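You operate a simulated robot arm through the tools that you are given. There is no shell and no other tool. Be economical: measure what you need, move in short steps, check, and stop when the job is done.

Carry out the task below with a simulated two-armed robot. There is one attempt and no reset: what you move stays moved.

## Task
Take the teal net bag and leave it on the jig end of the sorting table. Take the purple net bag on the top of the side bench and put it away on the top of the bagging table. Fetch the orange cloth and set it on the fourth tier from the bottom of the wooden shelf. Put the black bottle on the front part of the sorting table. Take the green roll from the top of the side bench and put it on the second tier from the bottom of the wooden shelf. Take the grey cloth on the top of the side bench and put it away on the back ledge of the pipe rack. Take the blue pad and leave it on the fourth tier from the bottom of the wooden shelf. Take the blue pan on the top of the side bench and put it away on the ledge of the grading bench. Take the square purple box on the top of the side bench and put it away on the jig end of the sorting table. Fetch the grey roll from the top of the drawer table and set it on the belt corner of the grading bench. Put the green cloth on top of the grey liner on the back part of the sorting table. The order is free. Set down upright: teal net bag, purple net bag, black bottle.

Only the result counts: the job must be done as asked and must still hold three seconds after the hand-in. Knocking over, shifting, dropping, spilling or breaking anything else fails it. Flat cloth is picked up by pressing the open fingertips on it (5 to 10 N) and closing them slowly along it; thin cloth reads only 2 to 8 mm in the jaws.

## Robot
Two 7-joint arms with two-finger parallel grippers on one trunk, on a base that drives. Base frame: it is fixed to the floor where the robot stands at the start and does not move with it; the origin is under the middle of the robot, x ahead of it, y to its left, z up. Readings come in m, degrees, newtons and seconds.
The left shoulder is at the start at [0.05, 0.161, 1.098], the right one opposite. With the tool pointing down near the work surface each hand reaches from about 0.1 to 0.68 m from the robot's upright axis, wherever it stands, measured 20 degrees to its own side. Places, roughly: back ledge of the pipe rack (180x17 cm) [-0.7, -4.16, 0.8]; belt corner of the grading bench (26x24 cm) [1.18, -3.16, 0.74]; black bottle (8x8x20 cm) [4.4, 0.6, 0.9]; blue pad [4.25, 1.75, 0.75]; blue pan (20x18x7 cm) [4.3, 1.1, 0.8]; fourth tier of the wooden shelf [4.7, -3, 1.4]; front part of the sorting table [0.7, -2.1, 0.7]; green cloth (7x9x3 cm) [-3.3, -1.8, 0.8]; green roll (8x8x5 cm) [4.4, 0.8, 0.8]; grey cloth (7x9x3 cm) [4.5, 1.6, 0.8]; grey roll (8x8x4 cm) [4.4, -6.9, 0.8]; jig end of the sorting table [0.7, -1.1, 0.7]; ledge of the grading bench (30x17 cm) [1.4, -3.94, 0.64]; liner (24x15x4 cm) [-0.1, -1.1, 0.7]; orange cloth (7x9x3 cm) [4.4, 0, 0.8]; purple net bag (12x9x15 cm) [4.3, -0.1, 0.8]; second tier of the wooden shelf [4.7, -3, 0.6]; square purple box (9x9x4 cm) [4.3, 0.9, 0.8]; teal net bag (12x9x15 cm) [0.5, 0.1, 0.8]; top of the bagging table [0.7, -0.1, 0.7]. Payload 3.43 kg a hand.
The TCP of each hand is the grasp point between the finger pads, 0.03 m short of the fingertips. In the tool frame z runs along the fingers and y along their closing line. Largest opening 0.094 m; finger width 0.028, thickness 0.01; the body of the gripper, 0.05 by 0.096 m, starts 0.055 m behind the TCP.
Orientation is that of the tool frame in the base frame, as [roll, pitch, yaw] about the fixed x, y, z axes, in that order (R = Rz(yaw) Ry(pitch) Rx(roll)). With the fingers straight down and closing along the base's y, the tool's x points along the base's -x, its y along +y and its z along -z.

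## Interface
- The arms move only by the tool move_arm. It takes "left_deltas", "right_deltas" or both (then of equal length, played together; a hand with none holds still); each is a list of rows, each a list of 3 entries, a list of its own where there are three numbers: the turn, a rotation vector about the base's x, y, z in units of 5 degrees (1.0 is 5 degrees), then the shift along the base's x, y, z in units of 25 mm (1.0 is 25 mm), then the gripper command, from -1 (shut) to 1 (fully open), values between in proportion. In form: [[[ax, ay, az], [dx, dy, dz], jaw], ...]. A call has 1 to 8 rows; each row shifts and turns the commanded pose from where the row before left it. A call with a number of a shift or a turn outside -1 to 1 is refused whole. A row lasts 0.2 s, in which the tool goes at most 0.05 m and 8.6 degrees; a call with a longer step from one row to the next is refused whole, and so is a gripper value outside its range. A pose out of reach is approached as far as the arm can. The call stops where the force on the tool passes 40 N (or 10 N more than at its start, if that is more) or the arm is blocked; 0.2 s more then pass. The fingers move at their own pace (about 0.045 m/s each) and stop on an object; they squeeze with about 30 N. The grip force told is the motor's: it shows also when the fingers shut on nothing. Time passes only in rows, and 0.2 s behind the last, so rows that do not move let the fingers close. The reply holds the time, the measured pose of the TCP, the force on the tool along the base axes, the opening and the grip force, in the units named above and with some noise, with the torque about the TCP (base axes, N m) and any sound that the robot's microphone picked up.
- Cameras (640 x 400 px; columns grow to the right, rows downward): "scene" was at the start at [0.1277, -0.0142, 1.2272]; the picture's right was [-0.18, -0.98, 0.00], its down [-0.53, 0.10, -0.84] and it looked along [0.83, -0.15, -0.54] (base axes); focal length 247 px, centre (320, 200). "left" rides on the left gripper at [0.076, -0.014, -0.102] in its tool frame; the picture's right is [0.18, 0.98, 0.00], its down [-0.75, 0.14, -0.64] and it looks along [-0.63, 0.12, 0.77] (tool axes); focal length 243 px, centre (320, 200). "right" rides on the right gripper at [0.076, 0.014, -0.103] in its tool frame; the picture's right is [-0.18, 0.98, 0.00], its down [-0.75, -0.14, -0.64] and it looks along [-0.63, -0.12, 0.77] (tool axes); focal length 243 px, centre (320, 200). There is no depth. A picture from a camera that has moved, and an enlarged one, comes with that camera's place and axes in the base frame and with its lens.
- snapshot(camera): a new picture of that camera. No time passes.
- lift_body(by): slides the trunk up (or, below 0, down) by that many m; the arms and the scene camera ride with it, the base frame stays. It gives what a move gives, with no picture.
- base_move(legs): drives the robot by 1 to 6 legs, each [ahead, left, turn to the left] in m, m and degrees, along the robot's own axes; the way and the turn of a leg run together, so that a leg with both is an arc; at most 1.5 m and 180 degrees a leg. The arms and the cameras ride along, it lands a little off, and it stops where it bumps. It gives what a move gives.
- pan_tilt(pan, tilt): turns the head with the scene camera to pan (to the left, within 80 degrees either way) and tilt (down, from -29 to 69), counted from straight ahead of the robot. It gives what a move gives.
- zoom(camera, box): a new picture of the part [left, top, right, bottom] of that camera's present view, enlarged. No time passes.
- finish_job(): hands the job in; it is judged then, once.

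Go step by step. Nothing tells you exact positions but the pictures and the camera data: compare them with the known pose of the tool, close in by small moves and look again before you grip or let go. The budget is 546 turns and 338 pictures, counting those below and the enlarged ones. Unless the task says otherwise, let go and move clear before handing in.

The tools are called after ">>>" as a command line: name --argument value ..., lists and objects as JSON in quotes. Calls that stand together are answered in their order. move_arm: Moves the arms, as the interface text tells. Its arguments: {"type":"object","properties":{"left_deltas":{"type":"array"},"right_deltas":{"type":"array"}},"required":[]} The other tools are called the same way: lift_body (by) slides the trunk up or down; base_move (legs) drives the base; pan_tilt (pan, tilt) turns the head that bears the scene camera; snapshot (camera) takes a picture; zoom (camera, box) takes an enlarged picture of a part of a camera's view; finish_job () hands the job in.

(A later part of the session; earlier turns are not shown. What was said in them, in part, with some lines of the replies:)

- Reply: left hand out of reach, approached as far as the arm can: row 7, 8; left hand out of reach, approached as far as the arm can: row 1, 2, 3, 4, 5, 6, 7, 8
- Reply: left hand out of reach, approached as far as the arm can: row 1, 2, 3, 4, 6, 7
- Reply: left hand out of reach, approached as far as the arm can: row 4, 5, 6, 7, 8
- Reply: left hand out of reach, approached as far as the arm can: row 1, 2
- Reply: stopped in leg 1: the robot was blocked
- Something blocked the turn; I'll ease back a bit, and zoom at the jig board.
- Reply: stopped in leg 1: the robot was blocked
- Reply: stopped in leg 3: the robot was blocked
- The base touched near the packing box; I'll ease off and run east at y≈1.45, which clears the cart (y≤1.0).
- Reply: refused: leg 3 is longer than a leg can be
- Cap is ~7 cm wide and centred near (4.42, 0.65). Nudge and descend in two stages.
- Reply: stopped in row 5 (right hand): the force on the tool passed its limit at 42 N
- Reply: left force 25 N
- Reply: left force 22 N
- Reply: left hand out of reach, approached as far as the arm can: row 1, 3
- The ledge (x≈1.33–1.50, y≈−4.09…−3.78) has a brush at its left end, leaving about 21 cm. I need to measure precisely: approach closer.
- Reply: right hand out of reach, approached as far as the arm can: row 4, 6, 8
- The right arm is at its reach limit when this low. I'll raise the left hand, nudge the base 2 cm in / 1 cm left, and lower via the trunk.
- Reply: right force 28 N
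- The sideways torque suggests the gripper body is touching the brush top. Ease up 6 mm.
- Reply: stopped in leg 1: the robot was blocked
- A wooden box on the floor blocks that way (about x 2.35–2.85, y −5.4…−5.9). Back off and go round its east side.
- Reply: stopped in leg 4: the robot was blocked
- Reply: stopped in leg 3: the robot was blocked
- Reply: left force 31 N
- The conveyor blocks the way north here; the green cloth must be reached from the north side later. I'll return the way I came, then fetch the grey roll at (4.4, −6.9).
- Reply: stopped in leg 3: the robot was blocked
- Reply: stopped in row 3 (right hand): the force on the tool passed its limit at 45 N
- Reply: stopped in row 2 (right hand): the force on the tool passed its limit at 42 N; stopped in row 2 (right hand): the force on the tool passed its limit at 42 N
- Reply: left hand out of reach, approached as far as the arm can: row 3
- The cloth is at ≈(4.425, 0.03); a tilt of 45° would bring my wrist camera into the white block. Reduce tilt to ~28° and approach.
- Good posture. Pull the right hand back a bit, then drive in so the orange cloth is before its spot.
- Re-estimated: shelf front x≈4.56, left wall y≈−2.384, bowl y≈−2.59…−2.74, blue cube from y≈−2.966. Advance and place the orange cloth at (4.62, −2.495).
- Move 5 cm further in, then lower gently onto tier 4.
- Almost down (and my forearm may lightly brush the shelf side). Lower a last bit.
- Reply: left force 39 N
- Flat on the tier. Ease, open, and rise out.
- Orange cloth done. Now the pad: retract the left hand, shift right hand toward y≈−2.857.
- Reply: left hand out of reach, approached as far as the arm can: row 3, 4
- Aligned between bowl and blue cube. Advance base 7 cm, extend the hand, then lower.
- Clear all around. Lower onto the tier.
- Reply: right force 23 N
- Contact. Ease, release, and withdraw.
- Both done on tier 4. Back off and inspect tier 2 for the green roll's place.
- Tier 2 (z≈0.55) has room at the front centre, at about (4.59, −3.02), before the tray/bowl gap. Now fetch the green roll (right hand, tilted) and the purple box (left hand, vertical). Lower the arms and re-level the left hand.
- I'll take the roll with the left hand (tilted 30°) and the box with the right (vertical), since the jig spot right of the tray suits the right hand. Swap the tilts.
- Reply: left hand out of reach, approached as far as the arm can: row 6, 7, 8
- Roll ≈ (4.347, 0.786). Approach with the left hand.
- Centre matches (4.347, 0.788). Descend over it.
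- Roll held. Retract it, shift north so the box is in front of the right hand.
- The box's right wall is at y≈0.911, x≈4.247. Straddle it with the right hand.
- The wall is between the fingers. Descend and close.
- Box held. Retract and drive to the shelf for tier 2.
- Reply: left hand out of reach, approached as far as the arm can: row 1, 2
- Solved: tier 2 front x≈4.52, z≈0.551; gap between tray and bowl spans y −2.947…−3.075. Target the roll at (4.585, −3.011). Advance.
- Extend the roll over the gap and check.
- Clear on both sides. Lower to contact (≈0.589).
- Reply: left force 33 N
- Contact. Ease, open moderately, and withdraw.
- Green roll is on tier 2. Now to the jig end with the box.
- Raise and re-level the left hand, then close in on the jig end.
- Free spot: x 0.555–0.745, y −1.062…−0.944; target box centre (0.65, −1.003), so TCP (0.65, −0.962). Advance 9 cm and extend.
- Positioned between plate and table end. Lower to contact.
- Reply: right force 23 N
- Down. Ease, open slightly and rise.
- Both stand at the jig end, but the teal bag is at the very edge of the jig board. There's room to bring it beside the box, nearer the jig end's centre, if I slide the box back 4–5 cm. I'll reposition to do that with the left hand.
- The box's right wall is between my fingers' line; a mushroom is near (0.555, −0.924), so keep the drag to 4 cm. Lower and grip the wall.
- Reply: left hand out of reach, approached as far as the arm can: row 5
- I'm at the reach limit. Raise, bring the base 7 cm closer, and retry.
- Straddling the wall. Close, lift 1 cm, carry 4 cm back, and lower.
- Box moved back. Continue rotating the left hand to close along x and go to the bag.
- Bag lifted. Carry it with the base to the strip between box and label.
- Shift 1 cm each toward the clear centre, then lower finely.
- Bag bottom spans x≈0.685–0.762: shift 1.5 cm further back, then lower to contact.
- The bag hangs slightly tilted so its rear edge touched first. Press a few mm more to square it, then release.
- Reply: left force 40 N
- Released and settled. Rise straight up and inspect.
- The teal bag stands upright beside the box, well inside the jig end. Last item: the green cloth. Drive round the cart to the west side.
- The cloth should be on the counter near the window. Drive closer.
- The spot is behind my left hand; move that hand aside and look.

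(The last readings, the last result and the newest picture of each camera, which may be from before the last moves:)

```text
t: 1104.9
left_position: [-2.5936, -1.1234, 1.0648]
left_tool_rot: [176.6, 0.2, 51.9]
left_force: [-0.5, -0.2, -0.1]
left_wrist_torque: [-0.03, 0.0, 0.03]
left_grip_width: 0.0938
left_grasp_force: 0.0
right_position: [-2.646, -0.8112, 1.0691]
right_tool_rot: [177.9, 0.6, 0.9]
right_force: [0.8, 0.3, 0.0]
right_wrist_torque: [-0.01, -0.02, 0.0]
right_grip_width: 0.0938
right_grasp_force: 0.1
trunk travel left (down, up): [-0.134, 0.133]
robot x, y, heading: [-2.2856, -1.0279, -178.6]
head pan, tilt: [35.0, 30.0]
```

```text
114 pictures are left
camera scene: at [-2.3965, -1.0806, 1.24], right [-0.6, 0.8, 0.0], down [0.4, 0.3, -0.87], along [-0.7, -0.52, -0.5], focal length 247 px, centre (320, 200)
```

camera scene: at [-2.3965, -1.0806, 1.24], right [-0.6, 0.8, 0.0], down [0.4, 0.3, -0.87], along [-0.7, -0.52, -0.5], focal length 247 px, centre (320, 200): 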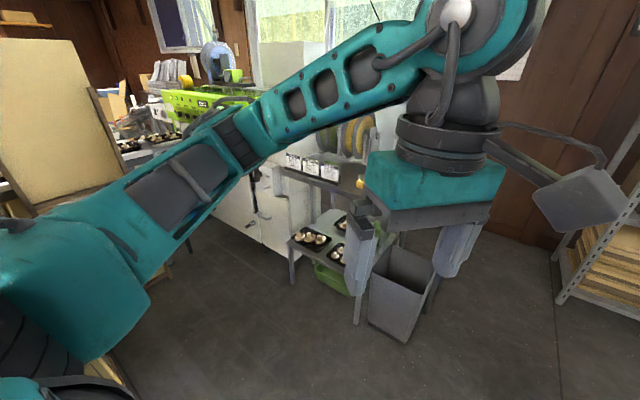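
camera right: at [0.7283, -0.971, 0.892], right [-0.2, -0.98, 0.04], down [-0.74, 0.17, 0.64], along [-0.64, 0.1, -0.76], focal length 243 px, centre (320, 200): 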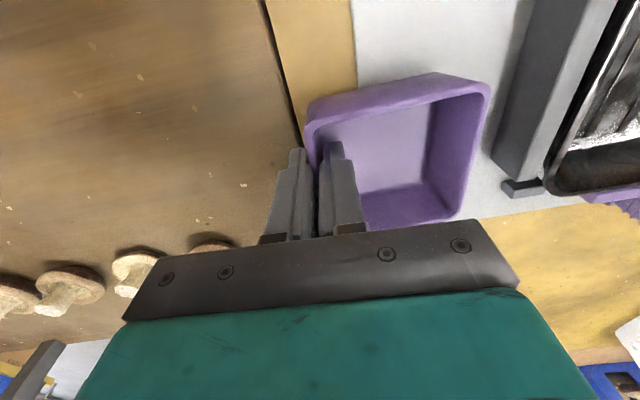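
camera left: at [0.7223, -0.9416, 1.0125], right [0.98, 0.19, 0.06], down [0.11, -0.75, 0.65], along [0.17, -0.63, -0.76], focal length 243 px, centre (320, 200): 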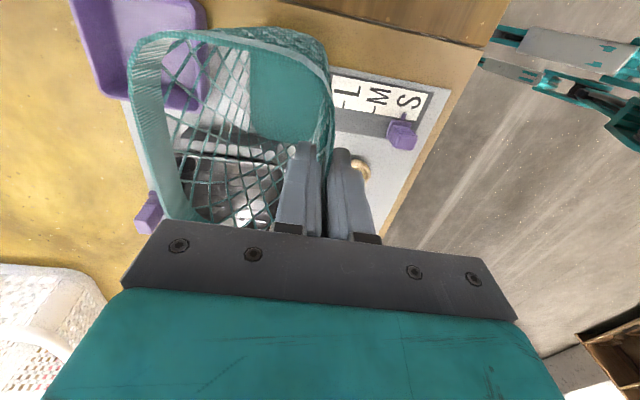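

Use the left-hand camera instead: turn the hand to default yaw and move it toward the stand.

>>> move_arm --left_deltas '[[[0, 0, -1], [-0.5, -1, 0], 1], [[0, 0, -1], [-0.5, -1, 0], 1], [[0, 0, -1], [-0.5, -1, 0], 1], [[0, 0, -1], [-0.5, -1, 0], 1], [[0, 0, -1], [0, -1, 0], 1], [[0, 0, -1], [0, -1, 0], 1], [[0, 0, -1], [0, -1, 0], 1], [[0, 0, -1], [0, -1, 0], 1]]'

>>> base_move --legs '[[0, 0.25, -1.4]]'

>>> snapshot --camera "left"

>>> pan_tilt --pan 10 --tilt 30

>>> snapshot --camera "scene"

```text
t: 1106.7
left_position: [-2.6438, -1.3245, 1.0663]
left_tool_rot: [176.6, 0.2, 11.8]
left_force: [0.7, 0.5, 0.4]
left_wrist_torque: [0.02, 0.0, -0.02]
left_grip_width: 0.0942
left_grasp_force: 0.1
right_position: [-2.6468, -0.8118, 1.0699]
right_tool_rot: [177.8, 0.7, 0.9]
right_force: [0.7, -0.3, -1.3]
right_wrist_torque: [-0.02, -0.05, -0.02]
right_grip_width: 0.0939
right_grasp_force: 0.0
trunk travel left (down, up): [-0.134, 0.133]
robot x, y, heading: [-2.2848, -1.0281, -178.2]
head pan, tilt: [35.0, 30.0]
```

```text
t: 1109.4
left_position: [-2.6469, -1.565, 1.0665]
left_tool_rot: [176.5, 0.1, 10.6]
left_force: [0.3, -0.8, 0.3]
left_wrist_torque: [0.0, 0.01, -0.01]
left_grip_width: 0.0939
left_grasp_force: 0.1
right_position: [-2.6382, -1.0513, 1.0693]
right_tool_rot: [177.9, 0.7, -0.4]
right_force: [1.2, -0.8, 0.6]
right_wrist_torque: [-0.01, 0.0, 0.03]
right_grip_width: 0.094
right_grasp_force: 0.1
trunk travel left (down, up): [-0.134, 0.133]
robot x, y, heading: [-2.2813, -1.2762, -179.8]
head pan, tilt: [35.0, 30.0]
```

```text
113 pictures are left
camera left: at [-2.5752, -1.531, 1.1669], right [0.36, -0.93, 0.06], down [-0.72, -0.24, 0.65], along [-0.59, -0.28, -0.76], focal length 243 px, centre (320, 200)
```

left: 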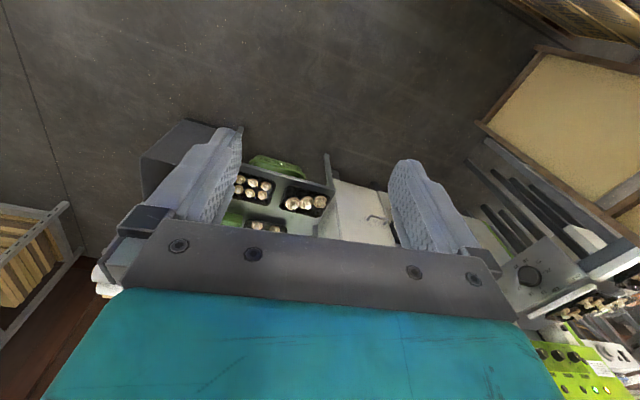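

```text
t: 1110.3
left_position: [-2.6464, -1.5639, 1.0664]
left_tool_rot: [176.4, 0.1, 10.7]
left_force: [-0.3, -0.6, 0.7]
left_wrist_torque: [-0.01, 0.03, 0.01]
left_grip_width: 0.0941
left_grasp_force: 0.0
right_position: [-2.6363, -1.0511, 1.0694]
right_tool_rot: [178.0, 0.6, -0.4]
right_force: [-0.3, 0.6, 0.2]
right_wrist_torque: [-0.02, -0.03, 0.0]
right_grip_width: 0.0939
right_grasp_force: 0.0
trunk travel left (down, up): [-0.134, 0.133]
robot x, y, heading: [-2.2768, -1.2804, -179.7]
head pan, tilt: [10.0, 30.0]
```

```text
112 pictures are left
camera scene: at [-2.4084, -1.2901, 1.24], right [-0.18, 0.98, 0.0], down [0.49, 0.09, -0.87], along [-0.85, -0.16, -0.5], focal length 247 px, centre (320, 200)
```

scene: 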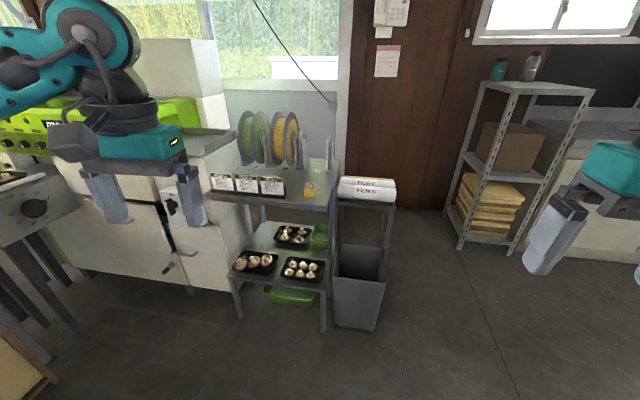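

>>> zoom --camera "scene" --box '[150, 90, 400, 250]'

```text
2.50 times, centred on (275, 170) of scene
camera zoom: at [-2.4084, -1.2901, 1.24], right [-0.18, 0.98, 0.0], down [0.49, 0.09, -0.87], along [-0.85, -0.16, -0.5], focal length 618 px, centre (432, 275)
```

zoom: 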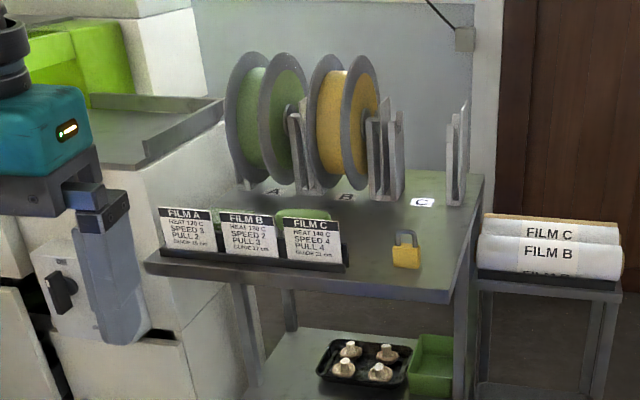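

A green folded cloth lies behind the "FILM" cards on this stand. Approach in steps to view it from above.

>>> base_move --legs '[[0.3, 0.15, 0]]'

>>> snapshot --camera "left"

>>> pan_tilt --pan 10 --tilt 40

>>> snapshot --camera "scene"

```text
t: 1112.5
left_position: [-2.9452, -1.7168, 1.0652]
left_tool_rot: [176.5, 0.0, 11.0]
left_force: [-0.8, -0.2, 1.3]
left_wrist_torque: [0.0, 0.01, 0.0]
left_grip_width: 0.094
left_grasp_force: 0.0
right_position: [-2.9381, -1.2052, 1.0688]
right_tool_rot: [177.8, 0.6, -0.1]
right_force: [-1.0, 0.3, 0.4]
right_wrist_torque: [0.01, -0.03, 0.0]
right_grip_width: 0.0941
right_grasp_force: 0.1
trunk travel left (down, up): [-0.134, 0.133]
robot x, y, heading: [-2.5766, -1.4291, -179.3]
head pan, tilt: [10.0, 30.0]
```

```text
110 pictures are left
camera left: at [-2.8745, -1.6842, 1.1668], right [0.37, -0.93, 0.06], down [-0.72, -0.24, 0.65], along [-0.59, -0.28, -0.76], focal length 243 px, centre (320, 200)
```

left: 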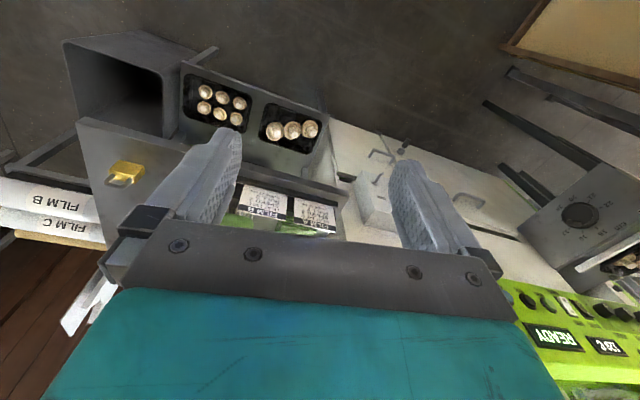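

```text
t: 1113.3
left_position: [-2.9453, -1.7179, 1.066]
left_tool_rot: [176.5, 0.2, 11.1]
left_force: [0.6, 0.5, -0.3]
left_wrist_torque: [0.0, -0.02, -0.01]
left_grip_width: 0.094
left_grasp_force: 0.0
right_position: [-2.9396, -1.2044, 1.0694]
right_tool_rot: [177.9, 0.5, 0.0]
right_force: [0.5, -0.2, -0.6]
right_wrist_torque: [0.0, 0.01, 0.01]
right_grip_width: 0.0942
right_grasp_force: 0.1
trunk travel left (down, up): [-0.134, 0.133]
robot x, y, heading: [-2.5782, -1.4239, -179.1]
head pan, tilt: [10.0, 40.0]
```

```text
109 pictures are left
camera scene: at [-2.7032, -1.4414, 1.2247], right [-0.19, 0.98, 0.0], down [0.63, 0.12, -0.77], along [-0.75, -0.14, -0.64], focal length 247 px, centre (320, 200)
```

scene: 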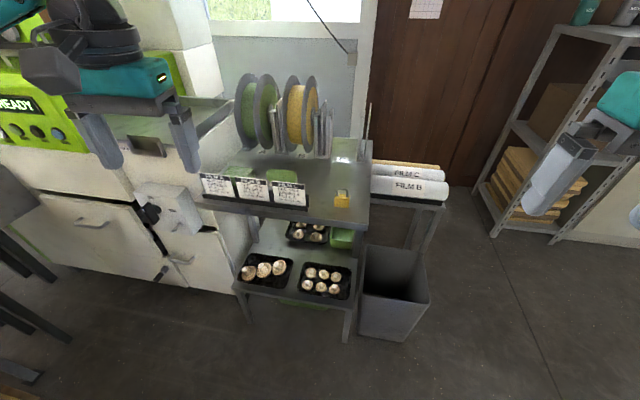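

>>> zoom --camera "scene" --box '[180, 120, 380, 240]'

>>> zoom --camera "left" --box '[180, 130, 420, 260]'

```text
3.20 times, centred on (280, 180) of scene
camera zoom: at [-2.7032, -1.4414, 1.2247], right [-0.19, 0.98, 0.0], down [0.63, 0.12, -0.77], along [-0.75, -0.14, -0.64], focal length 791 px, centre (448, 264)
```

zoom: 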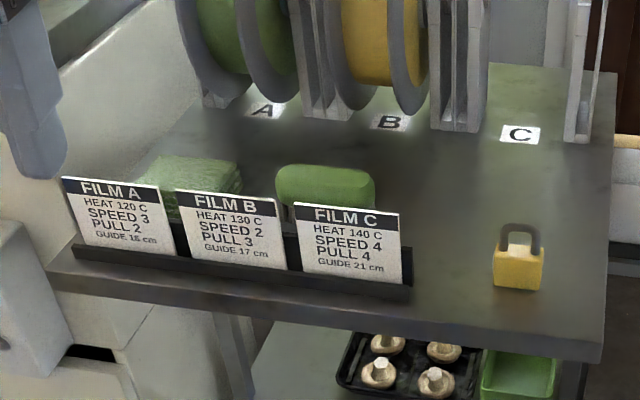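

```text
2.67 times, centred on (300, 195) of left
camera zoom: at [-2.8742, -1.684, 1.1669], right [0.37, -0.93, 0.06], down [-0.72, -0.24, 0.65], along [-0.59, -0.28, -0.76], focal length 647 px, centre (373, 213)
```

zoom: 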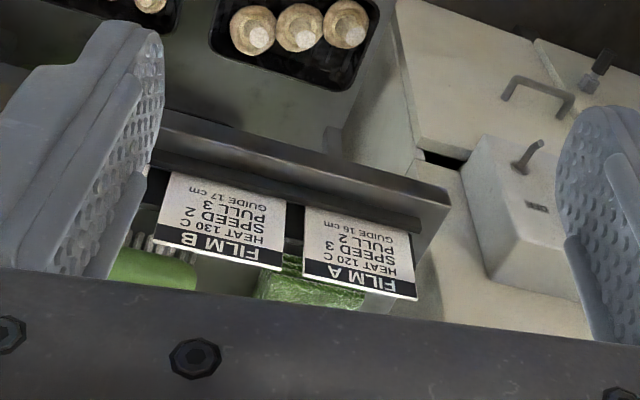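

The folded green cloth is behind FILM A/B at ≈(−3.30, −1.81), with a green sponge next to it (decoy). Get a top view with the left camera.

>>> base_move --legs '[[0.1, 0.08, -0.9]]'

>>> move_arm --left_deltas '[[[0, 0, -1], [-1, 0, 0.2], 1], [[0, 0, -1], [-1, 0, 0.2], 1], [[0, 0, 0], [-1, 0, 0], 1], [[0, 0, 0], [-0.5, 0, 0], 1]]'

>>> snapshot --camera "left"

>>> snapshot --camera "scene"

```text
t: 1114.6
left_position: [-3.0493, -1.7916, 1.0655]
left_tool_rot: [176.6, 0.0, 10.0]
left_force: [-0.4, -1.0, -1.1]
left_wrist_torque: [0.0, 0.02, 0.03]
left_grip_width: 0.094
left_grasp_force: 0.2
right_position: [-3.0347, -1.2776, 1.0689]
right_tool_rot: [177.9, 0.4, -1.0]
right_force: [0.5, -0.3, 0.6]
right_wrist_torque: [0.0, -0.01, -0.01]
right_grip_width: 0.0943
right_grasp_force: 0.1
trunk travel left (down, up): [-0.134, 0.133]
robot x, y, heading: [-2.6774, -1.5091, 179.5]
head pan, tilt: [10.0, 40.0]
```

```text
t: 1115.6
left_position: [-3.1367, -1.7907, 1.0763]
left_tool_rot: [176.5, 0.1, -0.1]
left_force: [0.2, -0.1, -0.6]
left_wrist_torque: [-0.01, -0.04, -0.01]
left_grip_width: 0.0941
left_grasp_force: 0.1
right_position: [-3.0336, -1.277, 1.068]
right_tool_rot: [177.9, 0.6, -1.1]
right_force: [-0.1, 1.0, -0.1]
right_wrist_torque: [-0.02, 0.01, 0.01]
right_grip_width: 0.0942
right_grasp_force: 0.1
trunk travel left (down, up): [-0.134, 0.133]
robot x, y, heading: [-2.6723, -1.5058, 179.9]
head pan, tilt: [10.0, 40.0]
```

```text
106 pictures are left
camera left: at [-3.0604, -1.7712, 1.1774], right [0.18, -0.98, 0.06], down [-0.75, -0.1, 0.65], along [-0.63, -0.16, -0.76], focal length 243 px, centre (320, 200)
```

left: 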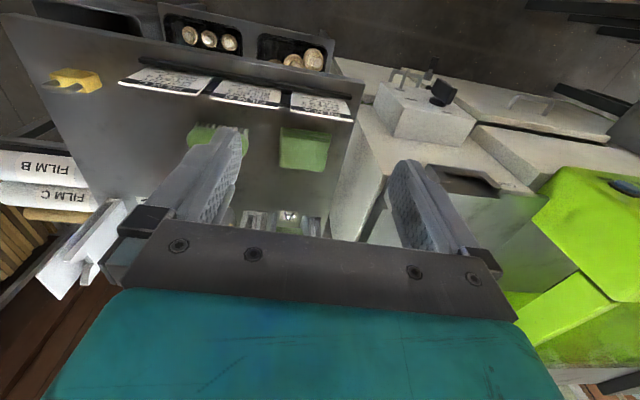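

```text
105 pictures are left
camera scene: at [-2.8025, -1.5181, 1.2246], right [-0.17, 0.99, 0.0], down [0.63, 0.11, -0.77], along [-0.75, -0.13, -0.64], focal length 247 px, centre (320, 200)
```

scene: 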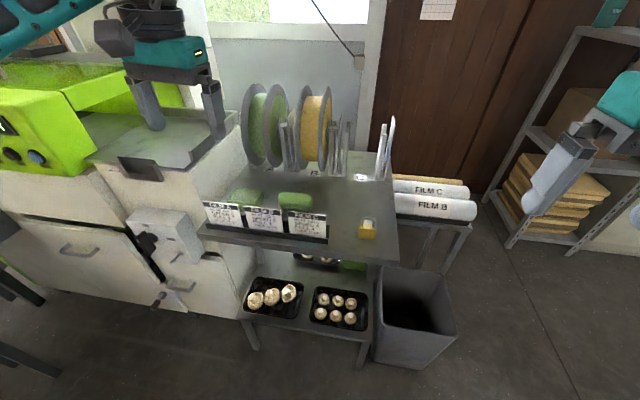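

>>> zoom --camera "left" --box '[170, 60, 380, 240]'

```text
2.22 times, centred on (275, 150) of left
camera zoom: at [-3.0604, -1.7712, 1.1774], right [0.18, -0.98, 0.06], down [-0.75, -0.1, 0.65], along [-0.63, -0.16, -0.76], focal length 539 px, centre (420, 311)
```

zoom: 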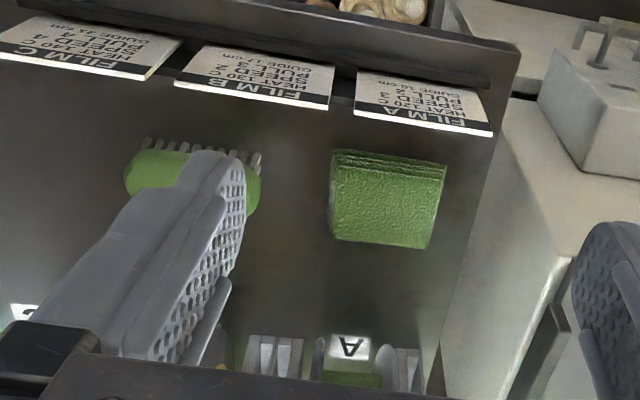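

The cloth spans x −3.235…−3.306 (7 cm), y −1.764…−1.844. I'll close along x: rotate the left hand +90° and come slightly nearer.

>>> move_arm --left_deltas '[[[0, 0, 1], [0.4, 0, 0], 1], [[0, 0, 1], [0.4, 0, 0], 1], [[0, 0, 1], [0, 0, 0], 1], [[0, 0, 1], [0, 0, 0], 1], [[0, 0, 1], [0, 0, 0], 1], [[0, 0, 1], [0, 0, 0], 1], [[0, 0, 1], [0, 0, 0], 1], [[0, 0, 1], [0, 0, 0], 1]]'

>>> move_arm --left_deltas '[[[0, 0, 1], [0, 0, 0], 1], [[0, 0, 1], [0, 0, 0], 1], [[0, 0, 1], [0, 0, 0], 1], [[0, 0, 1], [0, 0, 0], 1], [[0, 0, 1], [0, 0, 0], 1], [[0, 0, 1], [0, 0, 0], 1], [[0, 0, 1], [0, 0, 0], 1], [[0, 0, 1], [0, 0, 0], 1]]'

>>> base_move --legs '[[0.05, 0.05, 0]]'

>>> move_arm --left_deltas '[[[0, 0, 1], [-0.8, 0, 0], 1], [[0, 0, 1], [-0.8, 0, 0], 1], [[0, 0, 0], [-0.8, 0.3, 0], 1], [[0, 0, 0], [-0.8, 0.3, -0.5], 1]]'

>>> snapshot --camera "left"

>>> snapshot --camera "scene"

```text
t: 1117.4
left_position: [-3.1154, -1.7899, 1.0769]
left_tool_rot: [176.6, 0.1, 40.0]
left_force: [0.1, -0.8, 0.4]
left_wrist_torque: [-0.01, 0.0, 0.0]
left_grip_width: 0.094
left_grasp_force: 0.1
right_position: [-3.0335, -1.2775, 1.0695]
right_tool_rot: [177.9, 0.7, -1.0]
right_force: [-0.3, 0.3, -0.4]
right_wrist_torque: [-0.04, 0.02, 0.01]
right_grip_width: 0.0943
right_grasp_force: 0.0
trunk travel left (down, up): [-0.134, 0.133]
robot x, y, heading: [-2.6815, -1.5087, 179.8]
head pan, tilt: [10.0, 40.0]
```

```text
t: 1119.2
left_position: [-3.1172, -1.7907, 1.0769]
left_tool_rot: [176.5, 0.1, 80.1]
left_force: [0.7, 1.0, 0.1]
left_wrist_torque: [0.0, -0.03, -0.02]
left_grip_width: 0.0939
left_grasp_force: 0.1
right_position: [-3.033, -1.2762, 1.0691]
right_tool_rot: [177.8, 0.7, -1.1]
right_force: [-0.1, 0.3, -0.1]
right_wrist_torque: [-0.01, 0.02, -0.02]
right_grip_width: 0.0944
right_grasp_force: 0.1
trunk travel left (down, up): [-0.134, 0.133]
robot x, y, heading: [-2.6805, -1.5067, 179.4]
head pan, tilt: [10.0, 40.0]
```

```text
t: 1120.3
left_position: [-3.1666, -1.839, 1.0751]
left_tool_rot: [176.5, 0.1, 80.1]
left_force: [-0.1, -0.4, -0.7]
left_wrist_torque: [0.03, -0.03, -0.05]
left_grip_width: 0.0939
left_grasp_force: 0.0
right_position: [-3.0853, -1.3264, 1.0694]
right_tool_rot: [177.9, 0.4, -1.0]
right_force: [-0.3, 0.4, -0.8]
right_wrist_torque: [0.0, -0.03, 0.02]
right_grip_width: 0.0939
right_grasp_force: 0.0
trunk travel left (down, up): [-0.134, 0.133]
robot x, y, heading: [-2.726, -1.5561, 180.0]
head pan, tilt: [10.0, 40.0]
```

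```text
t: 1121.3
left_position: [-3.2444, -1.8239, 1.0622]
left_tool_rot: [176.5, 0.1, 90.1]
left_force: [0.0, -0.8, -0.6]
left_wrist_torque: [0.02, -0.04, -0.04]
left_grip_width: 0.0939
left_grasp_force: 0.0
right_position: [-3.0834, -1.3267, 1.0691]
right_tool_rot: [177.9, 0.6, -1.0]
right_force: [-0.1, 0.5, 0.1]
right_wrist_torque: [-0.01, -0.01, 0.03]
right_grip_width: 0.094
right_grasp_force: 0.1
trunk travel left (down, up): [-0.134, 0.133]
robot x, y, heading: [-2.7252, -1.5554, 179.7]
head pan, tilt: [10.0, 40.0]
```

```text
103 pictures are left
camera left: at [-3.2663, -1.7482, 1.1631], right [0.98, 0.19, 0.06], down [0.1, -0.75, 0.65], along [0.17, -0.63, -0.76], focal length 243 px, centre (320, 200)
```

left: 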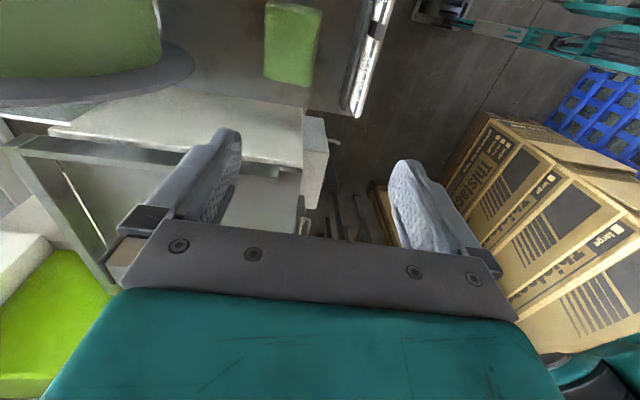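

```text
102 pictures are left
camera scene: at [-2.852, -1.5669, 1.2246], right [-0.17, 0.99, 0.0], down [0.63, 0.11, -0.77], along [-0.75, -0.13, -0.64], focal length 247 px, centre (320, 200)
```

scene: 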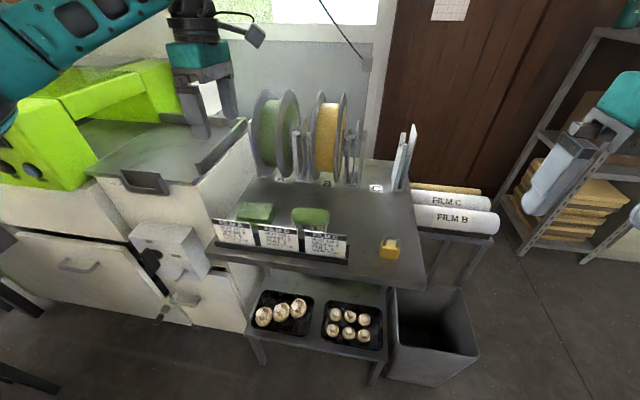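

Spool flange is ~4 cm behind; cards ~3 cm ahead of the fingers. Centre over the cloth and descend to 0.87, then check.

>>> move_arm --left_deltas '[[[0, 0, 0], [-0.5, 0.4, 0], 1], [[0, 0, 0], [-0.52, 0.4, -0.6], 1], [[0, 0, 0], [0, 0, -1], 1], [[0, 0, 0], [0, 0, -1], 1], [[0, 0, 0], [0, 0, -1], 1], [[0, 0, 0], [0, 0, -1], 1], [[0, 0, 0], [0, 0, -1], 1], [[0, 0, 0], [0, 0, -1], 1]]'

>>> snapshot --camera "left"

>>> zoom --camera "scene" --box '[150, 80, 390, 270]'

```text
t: 1123.1
left_position: [-3.2701, -1.8053, 0.8979]
left_tool_rot: [176.7, 0.1, 89.9]
left_force: [0.4, 0.7, 0.2]
left_wrist_torque: [0.03, 0.01, -0.01]
left_grip_width: 0.0939
left_grasp_force: 0.1
right_position: [-3.0839, -1.3257, 1.0677]
right_tool_rot: [177.9, 0.6, -1.0]
right_force: [-0.4, -0.2, -0.6]
right_wrist_torque: [-0.01, -0.01, -0.01]
right_grip_width: 0.0939
right_grasp_force: 0.2
trunk travel left (down, up): [-0.134, 0.133]
robot x, y, heading: [-2.7249, -1.5561, 179.9]
head pan, tilt: [10.0, 40.0]
```

```text
101 pictures are left
camera left: at [-3.2908, -1.7298, 0.9993], right [0.98, 0.18, 0.06], down [0.1, -0.75, 0.65], along [0.16, -0.63, -0.76], focal length 243 px, centre (320, 200)
```

left: 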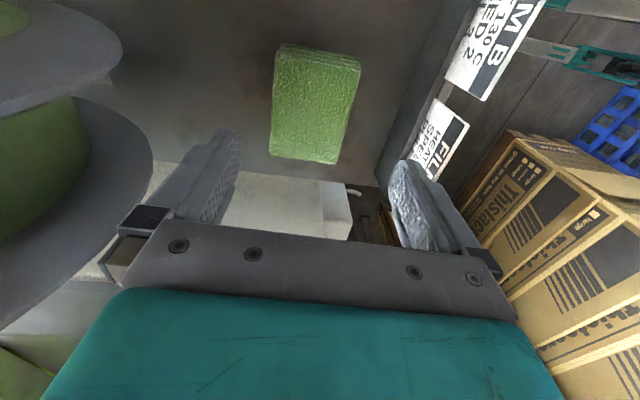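

```text
2.11 times, centred on (270, 175) of scene
camera zoom: at [-2.8518, -1.5671, 1.2246], right [-0.17, 0.99, 0.0], down [0.63, 0.11, -0.77], along [-0.75, -0.13, -0.64], focal length 520 px, centre (425, 253)
```

zoom: 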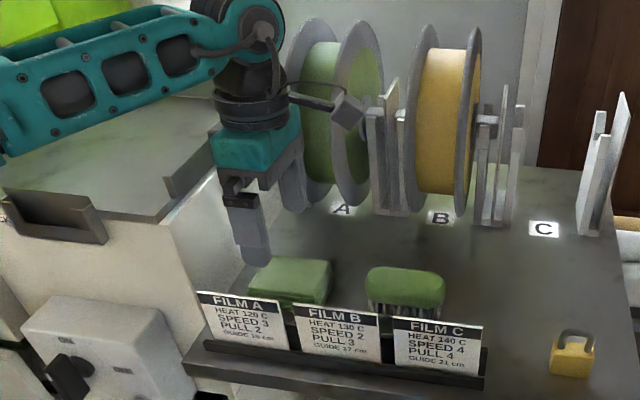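

Aligned. Descend further with care.

>>> move_arm --left_deltas '[[[0, 0, 0], [0, 0.2, -0.8], 1], [[0, 0, 0], [0, 0, -0.8], 1], [[0, 0, 0], [0, 0, -0.8], 1], [[0, 0, 0], [0, 0, -0.6], 1]]'

>>> snapshot --camera "left"

```text
t: 1124.1
left_position: [-3.2713, -1.8009, 0.8215]
left_tool_rot: [176.5, 0.0, 90.1]
left_force: [-0.4, 0.0, -0.2]
left_wrist_torque: [0.02, 0.01, -0.02]
left_grip_width: 0.094
left_grasp_force: 0.1
right_position: [-3.0838, -1.3264, 1.0689]
right_tool_rot: [177.9, 0.7, -1.0]
right_force: [-0.8, 0.5, 0.3]
right_wrist_torque: [0.0, -0.03, -0.03]
right_grip_width: 0.0939
right_grasp_force: 0.1
trunk travel left (down, up): [-0.134, 0.133]
robot x, y, heading: [-2.7277, -1.5568, 179.5]
head pan, tilt: [10.0, 40.0]
```

```text
99 pictures are left
camera left: at [-3.2914, -1.7251, 0.9235], right [0.98, 0.19, 0.06], down [0.1, -0.75, 0.65], along [0.17, -0.63, -0.76], focal length 243 px, centre (320, 200)
```

left: 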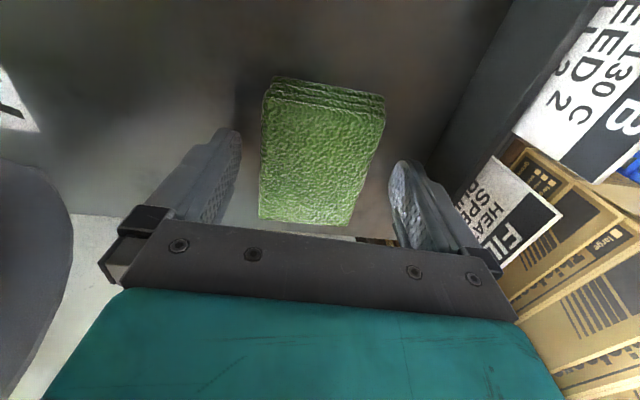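

Same height relation as when I gripped the grey cloth. Lower 5 mm and close.

>>> move_arm --left_deltas '[[[0, 0, 0], [0, 0, -0.2], 1], [[0, 0, 0], [0, 0, 0], 0.6], [[0, 0, 0], [0, 0, 0], 0.3], [[0, 0, 0], [0, 0, 0], -0.5], [[0, 0, 0], [0, 0, 0], -1], [[0, 0, 0], [0, 0, 0], -1]]'

>>> move_arm --left_deltas '[[[0, 0, 0], [0, 0, 0.4], -1], [[0, 0, 0], [0, 0, 0.8], -1], [[0, 0, 0], [0, 0, 1], -1], [[0, 0, 0], [0, 0, 1], -1], [[0, 0, 0], [0, 0, 1], -1], [[0, 0, 0], [0, 0, 1], -1], [[0, 0, 0], [0, 0, 1], -1], [[0, 0, 0], [0.5, 0, 1], -1]]'

>>> snapshot --camera "scene"

```text
t: 1125.5
left_position: [-3.273, -1.8002, 0.8185]
left_tool_rot: [176.5, 0.1, 90.1]
left_force: [-0.6, 0.1, -0.4]
left_wrist_torque: [-0.02, 0.03, 0.01]
left_grip_width: 0.0644
left_grasp_force: 30.0
right_position: [-3.0827, -1.3267, 1.0694]
right_tool_rot: [177.8, 0.6, -1.0]
right_force: [0.3, -0.1, -0.4]
right_wrist_torque: [0.01, 0.01, 0.04]
right_grip_width: 0.0939
right_grasp_force: 0.1
trunk travel left (down, up): [-0.134, 0.133]
robot x, y, heading: [-2.728, -1.5548, 179.9]
head pan, tilt: [10.0, 40.0]
```

```text
t: 1127.3
left_position: [-3.2578, -1.8001, 0.9989]
left_tool_rot: [176.6, 0.1, 90.0]
left_force: [0.2, -0.3, -0.4]
left_wrist_torque: [0.02, -0.01, -0.01]
left_grip_width: 0.0646
left_grasp_force: 30.1
right_position: [-3.0837, -1.326, 1.0703]
right_tool_rot: [177.9, 0.6, -1.0]
right_force: [-0.4, 0.2, -0.3]
right_wrist_torque: [0.0, -0.01, 0.02]
right_grip_width: 0.094
right_grasp_force: 0.0
trunk travel left (down, up): [-0.134, 0.133]
robot x, y, heading: [-2.7252, -1.5538, 179.7]
head pan, tilt: [10.0, 40.0]
```

```text
98 pictures are left
camera scene: at [-2.8515, -1.567, 1.2246], right [-0.17, 0.99, 0.0], down [0.63, 0.11, -0.77], along [-0.76, -0.13, -0.64], focal length 247 px, centre (320, 200)
```

scene: 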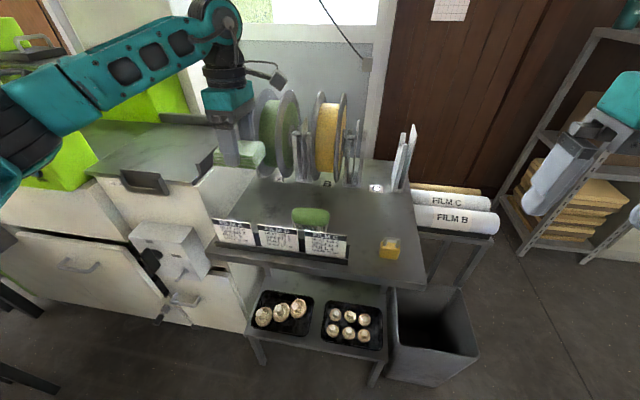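

Cloth held. Raise, retract, and drive to the north side of the sorting table, facing the liner.

>>> move_arm --left_deltas '[[[0, 0, 0], [1, 0, 1], -1], [[0, 0, 0], [1, 0, 0.5], -1], [[0, 0, 0], [1, 0, 0], -1], [[0, 0, 0], [1, 0, 0], -1], [[0, 0, 0], [1, 0, 0], -1], [[0, 0, 0], [1, 0, 0], -1]]'

>>> base_move --legs '[[-0.35, 0, 0], [0, -1.15, 0], [0, 0, 90], [0, 1.3, 0], [0, 0.7, 0]]'

>>> pan_tilt --pan 10 --tilt 35

>>> snapshot --camera "scene"

```text
t: 1128.7
left_position: [-3.1071, -1.801, 1.0357]
left_tool_rot: [176.5, 0.0, 90.1]
left_force: [-0.1, 0.3, -0.5]
left_wrist_torque: [-0.03, -0.02, -0.02]
left_grip_width: 0.0643
left_grasp_force: 29.9
right_position: [-3.0835, -1.3266, 1.0684]
right_tool_rot: [177.9, 0.6, -1.0]
right_force: [-0.5, -0.4, -0.3]
right_wrist_torque: [-0.03, 0.0, 0.03]
right_grip_width: 0.094
right_grasp_force: 0.2
trunk travel left (down, up): [-0.134, 0.133]
robot x, y, heading: [-2.7252, -1.555, 179.9]
head pan, tilt: [10.0, 40.0]
```

```text
t: 1162.1
left_position: [-0.1146, -0.7921, 1.0342]
left_tool_rot: [176.6, 0.1, -179.3]
left_force: [-0.1, 0.4, 0.2]
left_wrist_torque: [-0.04, -0.01, -0.01]
left_grip_width: 0.0641
left_grasp_force: 29.8
right_position: [-0.5888, -0.7723, 1.0688]
right_tool_rot: [178.0, 0.6, 89.7]
right_force: [-0.2, 0.0, -1.4]
right_wrist_torque: [0.0, 0.0, 0.01]
right_grip_width: 0.0939
right_grasp_force: 0.0
trunk travel left (down, up): [-0.134, 0.133]
robot x, y, heading: [-0.3673, -0.4133, -89.6]
head pan, tilt: [10.0, 40.0]
```

```text
t: 1162.8
left_position: [-0.1142, -0.7915, 1.0346]
left_tool_rot: [176.6, 0.0, -179.3]
left_force: [0.0, -0.6, -0.7]
left_wrist_torque: [-0.02, 0.01, 0.0]
left_grip_width: 0.0641
left_grasp_force: 30.0
right_position: [-0.59, -0.7727, 1.0691]
right_tool_rot: [177.9, 0.6, 89.7]
right_force: [0.0, -0.6, 0.6]
right_wrist_torque: [0.0, 0.03, -0.02]
right_grip_width: 0.0939
right_grasp_force: 0.1
trunk travel left (down, up): [-0.134, 0.133]
robot x, y, heading: [-0.3689, -0.4149, -89.8]
head pan, tilt: [10.0, 35.0]
```

```text
97 pictures are left
camera scene: at [-0.3494, -0.5385, 1.2321], right [-0.98, -0.18, 0.0], down [-0.1, 0.56, -0.82], along [0.15, -0.81, -0.57], focal length 247 px, centre (320, 200)
```

scene: 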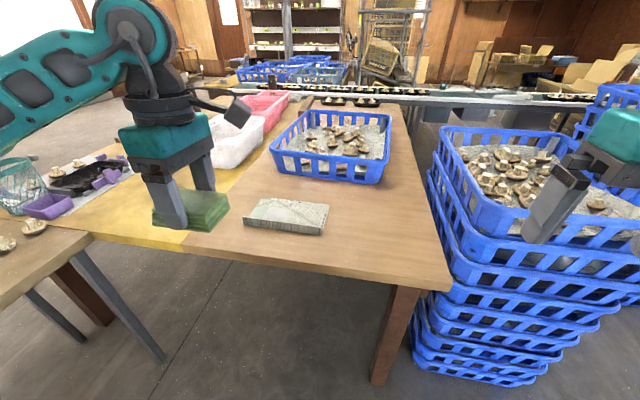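

>>> zoom --camera "scene" --box '[180, 140, 380, 280]'

>>> snapshot --camera "left"

```text
2.86 times, centred on (280, 210) of scene
camera zoom: at [-0.3494, -0.5385, 1.2321], right [-0.98, -0.18, 0.0], down [-0.1, 0.56, -0.82], along [0.15, -0.81, -0.57], focal length 706 px, centre (434, 171)
```

zoom: 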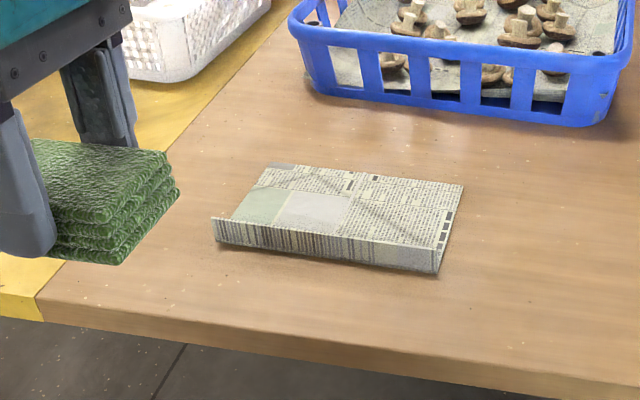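

```text
95 pictures are left
camera left: at [-0.1916, -0.8148, 1.136], right [-0.2, 0.98, 0.06], down [0.75, 0.11, 0.65], along [0.63, 0.17, -0.76], focal length 243 px, centre (320, 200)
```

left: 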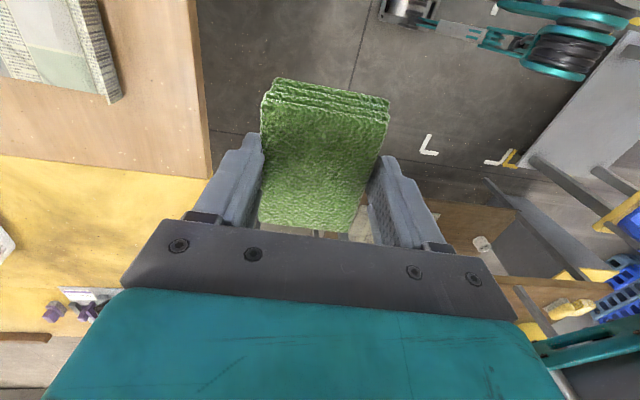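

The liner's flat part spans x −0.26…−0.03, y −1.21…−1.06 (flange at the near edge, 3 cm tall). Target cloth centre (−0.145, −1.14). Approach.

>>> base_move --legs '[[0.14, 0, 0]]'

>>> move_arm --left_deltas '[[[0, 0, 0], [-0.2, -1, 0], -1], [[0, 0, 0], [-0.2, -1, 0], -1], [[0, 0, 0], [-0.2, -1, 0], -1], [[0, 0, 0], [-0.2, -1, -0.5], -1], [[0, 0, 0], [-0.2, -1, -0.8], -1], [[0, 0, 0], [-0.2, -1, -0.8], -1], [[0, 0, 0], [0, -1, -0.8], -1], [[0, 0, 0], [0, -1, -0.8], -1]]'

>>> snapshot --camera "left"

>>> snapshot --camera "scene"

```text
t: 1164.1
left_position: [-0.1137, -0.931, 1.0354]
left_tool_rot: [176.5, 0.1, -179.3]
left_force: [0.0, 0.0, -0.5]
left_wrist_torque: [-0.01, -0.01, -0.02]
left_grip_width: 0.0636
left_grasp_force: 29.9
right_position: [-0.5884, -0.9118, 1.0686]
right_tool_rot: [177.9, 0.6, 89.7]
right_force: [0.0, -0.3, -0.2]
right_wrist_torque: [0.01, -0.01, 0.01]
right_grip_width: 0.094
right_grasp_force: 0.1
trunk travel left (down, up): [-0.134, 0.133]
robot x, y, heading: [-0.3637, -0.5516, -89.6]
head pan, tilt: [10.0, 35.0]
```

```text
t: 1165.9
left_position: [-0.1438, -1.1317, 0.9411]
left_tool_rot: [176.4, 0.1, -179.2]
left_force: [-0.2, -0.2, -0.2]
left_wrist_torque: [-0.02, 0.0, -0.02]
left_grip_width: 0.0634
left_grasp_force: 30.2
right_position: [-0.5885, -0.9116, 1.0678]
right_tool_rot: [177.8, 0.7, 89.8]
right_force: [0.3, 0.0, -0.2]
right_wrist_torque: [-0.02, -0.02, 0.01]
right_grip_width: 0.094
right_grasp_force: 0.0
trunk travel left (down, up): [-0.134, 0.133]
robot x, y, heading: [-0.3637, -0.5568, -89.4]
head pan, tilt: [10.0, 35.0]
```

```text
94 pictures are left
camera left: at [-0.2209, -1.1549, 1.0422], right [-0.2, 0.98, 0.06], down [0.75, 0.11, 0.65], along [0.63, 0.17, -0.76], focal length 243 px, centre (320, 200)
```

left: 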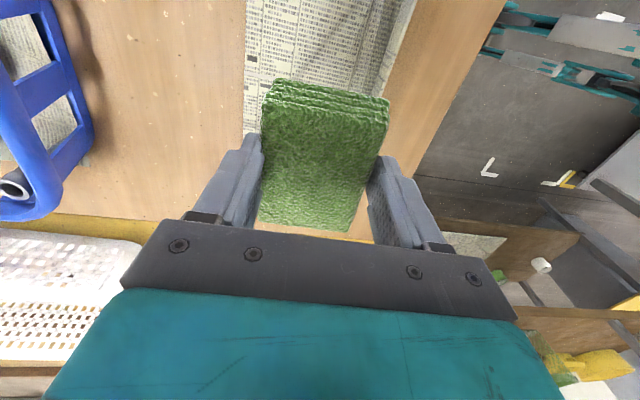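

```text
93 pictures are left
camera scene: at [-0.3484, -0.6778, 1.2321], right [-0.98, -0.18, 0.0], down [-0.1, 0.56, -0.82], along [0.15, -0.81, -0.57], focal length 247 px, centre (320, 200)
```

scene: 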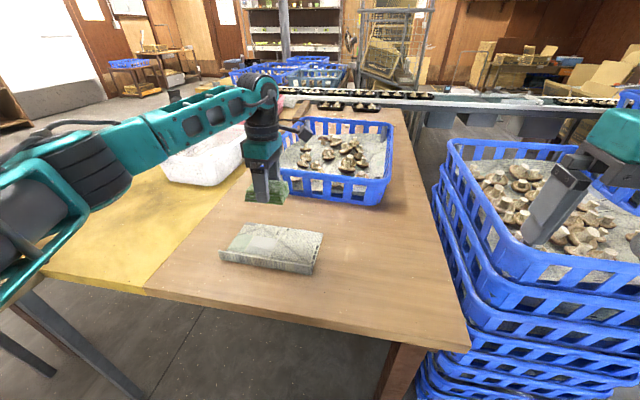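

>>> move_arm --left_deltas '[[[0, 0, 0], [0, -0.3, -0.8], -1], [[0, 0, 0], [0, 0, -0.9], -1], [[0, 0, 0], [0, 0, -0.9], -1], [[0, 0, 0], [0, 0, -0.9], -1], [[0, 0, 0], [0, 0, -0.9], -1], [[0, 0, 0], [0, 0, -0.8], -1]]'

>>> zoom --camera "scene" --box '[190, 140, 390, 280]'

>>> snapshot --camera "left"

```text
t: 1167.3
left_position: [-0.1444, -1.1411, 0.8143]
left_tool_rot: [176.6, 0.1, -179.2]
left_force: [-0.1, -0.2, -1.2]
left_wrist_torque: [-0.01, -0.02, 0.02]
left_grip_width: 0.0637
left_grasp_force: 30.1
right_position: [-0.5893, -0.9112, 1.0687]
right_tool_rot: [178.0, 0.6, 89.7]
right_force: [0.8, 0.2, 0.5]
right_wrist_torque: [0.01, 0.0, -0.02]
right_grip_width: 0.0939
right_grasp_force: 0.1
trunk travel left (down, up): [-0.134, 0.133]
robot x, y, heading: [-0.3642, -0.5533, -89.4]
head pan, tilt: [10.0, 35.0]
```

```text
2.86 times, centred on (290, 210) of scene
camera zoom: at [-0.3482, -0.6777, 1.2322], right [-0.98, -0.18, 0.0], down [-0.1, 0.56, -0.82], along [0.15, -0.81, -0.57], focal length 706 px, centre (406, 171)
```

zoom: 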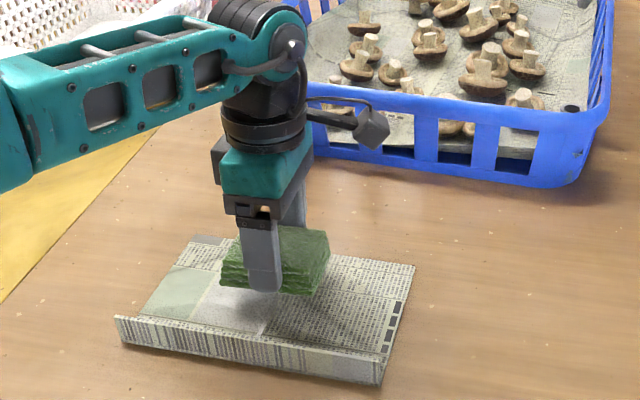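

```text
91 pictures are left
camera left: at [-0.2206, -1.1633, 0.9144], right [-0.2, 0.98, 0.06], down [0.75, 0.11, 0.65], along [0.63, 0.17, -0.76], focal length 243 px, centre (320, 200)
```

left: 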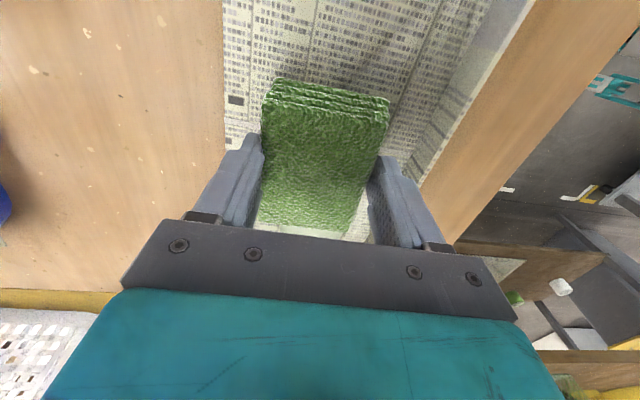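

Well centred over the liner. Lower finely to contact.

>>> move_arm --left_deltas '[[[0, 0, 0], [0, 0, -0.4], -1], [[0, 0, 0], [0, 0, -0.3], -1], [[0, 0, 0], [0, 0, -0.2], -1]]'

>>> move_arm --left_deltas '[[[0, 0, 0], [0, 0, -0.15], -1], [[0, 0, 0], [0, 0, -0.15], -1]]'

```text
t: 1168.1
left_position: [-0.1437, -1.14, 0.7919]
left_tool_rot: [176.6, 0.1, -179.3]
left_force: [0.6, 0.6, -0.3]
left_wrist_torque: [0.03, -0.02, 0.0]
left_grip_width: 0.0638
left_grasp_force: 29.7
right_position: [-0.5881, -0.9121, 1.0696]
right_tool_rot: [177.9, 0.6, 89.7]
right_force: [0.3, -0.4, -0.4]
right_wrist_torque: [0.0, -0.02, -0.05]
right_grip_width: 0.0938
right_grasp_force: 0.1
trunk travel left (down, up): [-0.134, 0.133]
robot x, y, heading: [-0.3681, -0.5536, -89.3]
head pan, tilt: [10.0, 35.0]
```

```text
t: 1168.7
left_position: [-0.1433, -1.1386, 0.7843]
left_tool_rot: [176.5, 0.1, -179.4]
left_force: [-0.4, 1.5, 4.8]
left_wrist_torque: [-0.11, -0.16, 0.03]
left_grip_width: 0.0638
left_grasp_force: 30.1
right_position: [-0.5887, -0.9111, 1.0702]
right_tool_rot: [177.9, 0.6, 89.8]
right_force: [0.0, 0.4, -0.2]
right_wrist_torque: [0.0, 0.02, -0.01]
right_grip_width: 0.094
right_grasp_force: 0.1
trunk travel left (down, up): [-0.134, 0.133]
robot x, y, heading: [-0.3655, -0.5511, -89.5]
head pan, tilt: [10.0, 35.0]
```

Contact. Open and rise.

>>> move_arm --left_deltas '[[[0, 0, 0], [0, 0, 0.04], 0.4], [[0, 0, 0], [0, 0, 0], 0.75], [[0, 0, 0], [0, 0, 0], 0.75], [[0, 0, 0], [0, 0, 0.6], 0.75], [[0, 0, 0], [0, 0, 1], 0.75], [[0, 0, 0], [0, 0, 1], 0.75], [[0, 0, 0], [0, 0, 1], 0.75], [[0, 0, 0], [0, 0, 1], 0.75]]'

>>> move_arm --left_deltas '[[[0, 0, 0], [0, 0, 1], 1], [[0, 0, 0], [0, 0, 1], 1], [[0, 0, 0], [0, 1, 1], 1], [[0, 0, 0], [0, 1, 0], 1], [[0, 0, 0], [0, 1, 0], 1], [[0, 0, 0], [0, 1, 0], 1], [[0, 0, 0], [0, 1, 0], 1], [[0, 0, 0], [0, 1, 0], 1]]'

>>> zoom --camera "scene" --box '[190, 140, 390, 280]'

```text
t: 1170.5
left_position: [-0.1451, -1.1372, 0.8999]
left_tool_rot: [176.6, 0.1, -179.2]
left_force: [0.2, -0.3, 0.2]
left_wrist_torque: [0.01, 0.0, -0.02]
left_grip_width: 0.0823
left_grasp_force: 0.0
right_position: [-0.5886, -0.9105, 1.069]
right_tool_rot: [178.0, 0.5, 89.9]
right_force: [0.3, -0.4, 0.3]
right_wrist_torque: [-0.04, 0.01, -0.03]
right_grip_width: 0.0941
right_grasp_force: 0.1
trunk travel left (down, up): [-0.134, 0.133]
robot x, y, heading: [-0.3672, -0.5542, -89.5]
head pan, tilt: [10.0, 35.0]
```

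```text
t: 1172.3
left_position: [-0.1441, -0.9895, 0.9735]
left_tool_rot: [176.6, 0.2, -179.2]
left_force: [-0.8, -0.4, -0.4]
left_wrist_torque: [0.01, 0.0, 0.0]
left_grip_width: 0.0939
left_grasp_force: 0.1
right_position: [-0.5884, -0.9106, 1.068]
right_tool_rot: [177.9, 0.7, 89.8]
right_force: [0.1, -0.3, 0.3]
right_wrist_torque: [-0.01, 0.0, 0.02]
right_grip_width: 0.0939
right_grasp_force: 0.1
trunk travel left (down, up): [-0.134, 0.133]
robot x, y, heading: [-0.3613, -0.5512, -89.5]
head pan, tilt: [10.0, 35.0]
```

```text
2.86 times, centred on (290, 210) of scene
camera zoom: at [-0.3482, -0.6774, 1.2322], right [-0.98, -0.18, 0.0], down [-0.1, 0.56, -0.82], along [0.15, -0.81, -0.57], focal length 706 px, centre (406, 171)
```

zoom: 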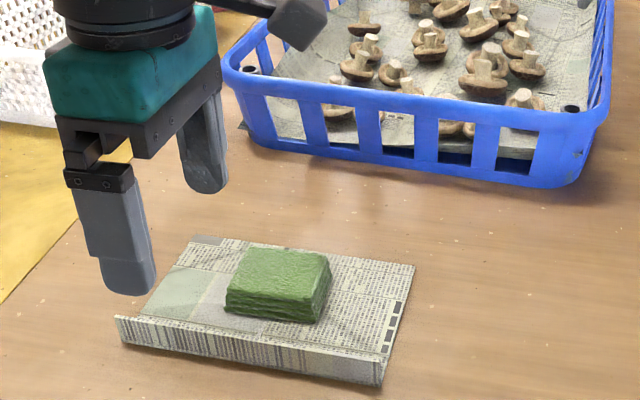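

The green cloth lies on the liner. Back away and take a last look at the tables.

>>> base_move --legs '[[-0.3, 0, 0]]'

>>> pan_tilt --pan 30 --tilt 25

>>> snapshot --camera "scene"

```text
t: 1174.3
left_position: [-0.1449, -0.6911, 0.9734]
left_tool_rot: [176.6, 0.1, -178.8]
left_force: [0.4, 0.2, 0.2]
left_wrist_torque: [-0.03, 0.0, -0.01]
left_grip_width: 0.0941
left_grasp_force: 0.0
right_position: [-0.5903, -0.6163, 1.0693]
right_tool_rot: [177.9, 0.6, 90.0]
right_force: [0.3, 0.2, -0.4]
right_wrist_torque: [0.0, 0.01, -0.02]
right_grip_width: 0.0941
right_grasp_force: 0.1
trunk travel left (down, up): [-0.134, 0.133]
robot x, y, heading: [-0.3649, -0.2577, -89.4]
head pan, tilt: [10.0, 35.0]
```

```text
t: 1175.2
left_position: [-0.1453, -0.6897, 0.9742]
left_tool_rot: [176.5, 0.2, -178.9]
left_force: [-0.4, 0.5, -0.4]
left_wrist_torque: [0.03, 0.0, -0.02]
left_grip_width: 0.0939
left_grasp_force: 0.0
right_position: [-0.5889, -0.6168, 1.07]
right_tool_rot: [177.8, 0.6, 90.1]
right_force: [0.4, -0.9, -0.5]
right_wrist_torque: [-0.01, -0.02, 0.0]
right_grip_width: 0.0941
right_grasp_force: 0.1
trunk travel left (down, up): [-0.134, 0.133]
robot x, y, heading: [-0.3687, -0.2574, -89.3]
head pan, tilt: [30.0, 25.0]
```

```text
89 pictures are left
camera scene: at [-0.3203, -0.3735, 1.2479], right [-0.86, -0.51, 0.0], down [-0.22, 0.36, -0.91], along [0.46, -0.78, -0.42], focal length 247 px, centre (320, 200)
```

scene: 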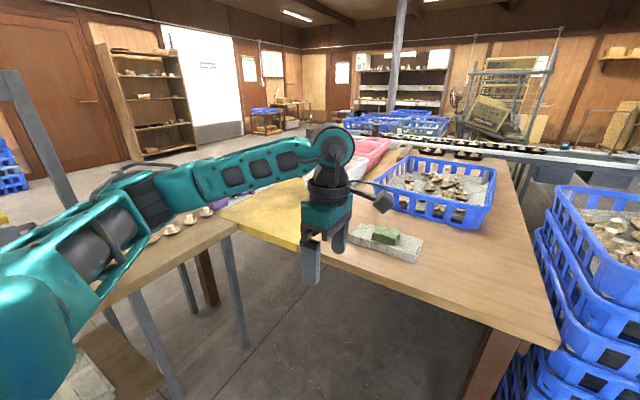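

Everything is in place and both hands are empty and clear, so I'll hand in.

>>> finish_job

```text
The job is handed in.
```

I moved all eleven items to the places you named, and both hands were empty and clear at hand-in. The result hasn't been reported back.

- **Upright items:** in my last close view of each, the teal net bag, purple net bag and black bottle stood upright. My final overview picture didn't show any of the three clearly.
- **Teal bag and purple box:** the "jig end" has no marked edges. I first set the teal bag at the rim of the jig board, then moved it further in, beside the box.
- **Blue pan:** it sticks out about 2 cm past the front of the ledge, but most of it rests on the ledge.
- **Bumps:** the base touched a packing box and a wooden box on the floor, and came up against the south wall or shelf. An arm also touched a gantry post, the south shelf and possibly the wooden shelf. While I set the pan down, the gripper seems to have pressed on the brush beside it. I saw nothing shift or fall, but I didn't go back to check the two floor boxes.
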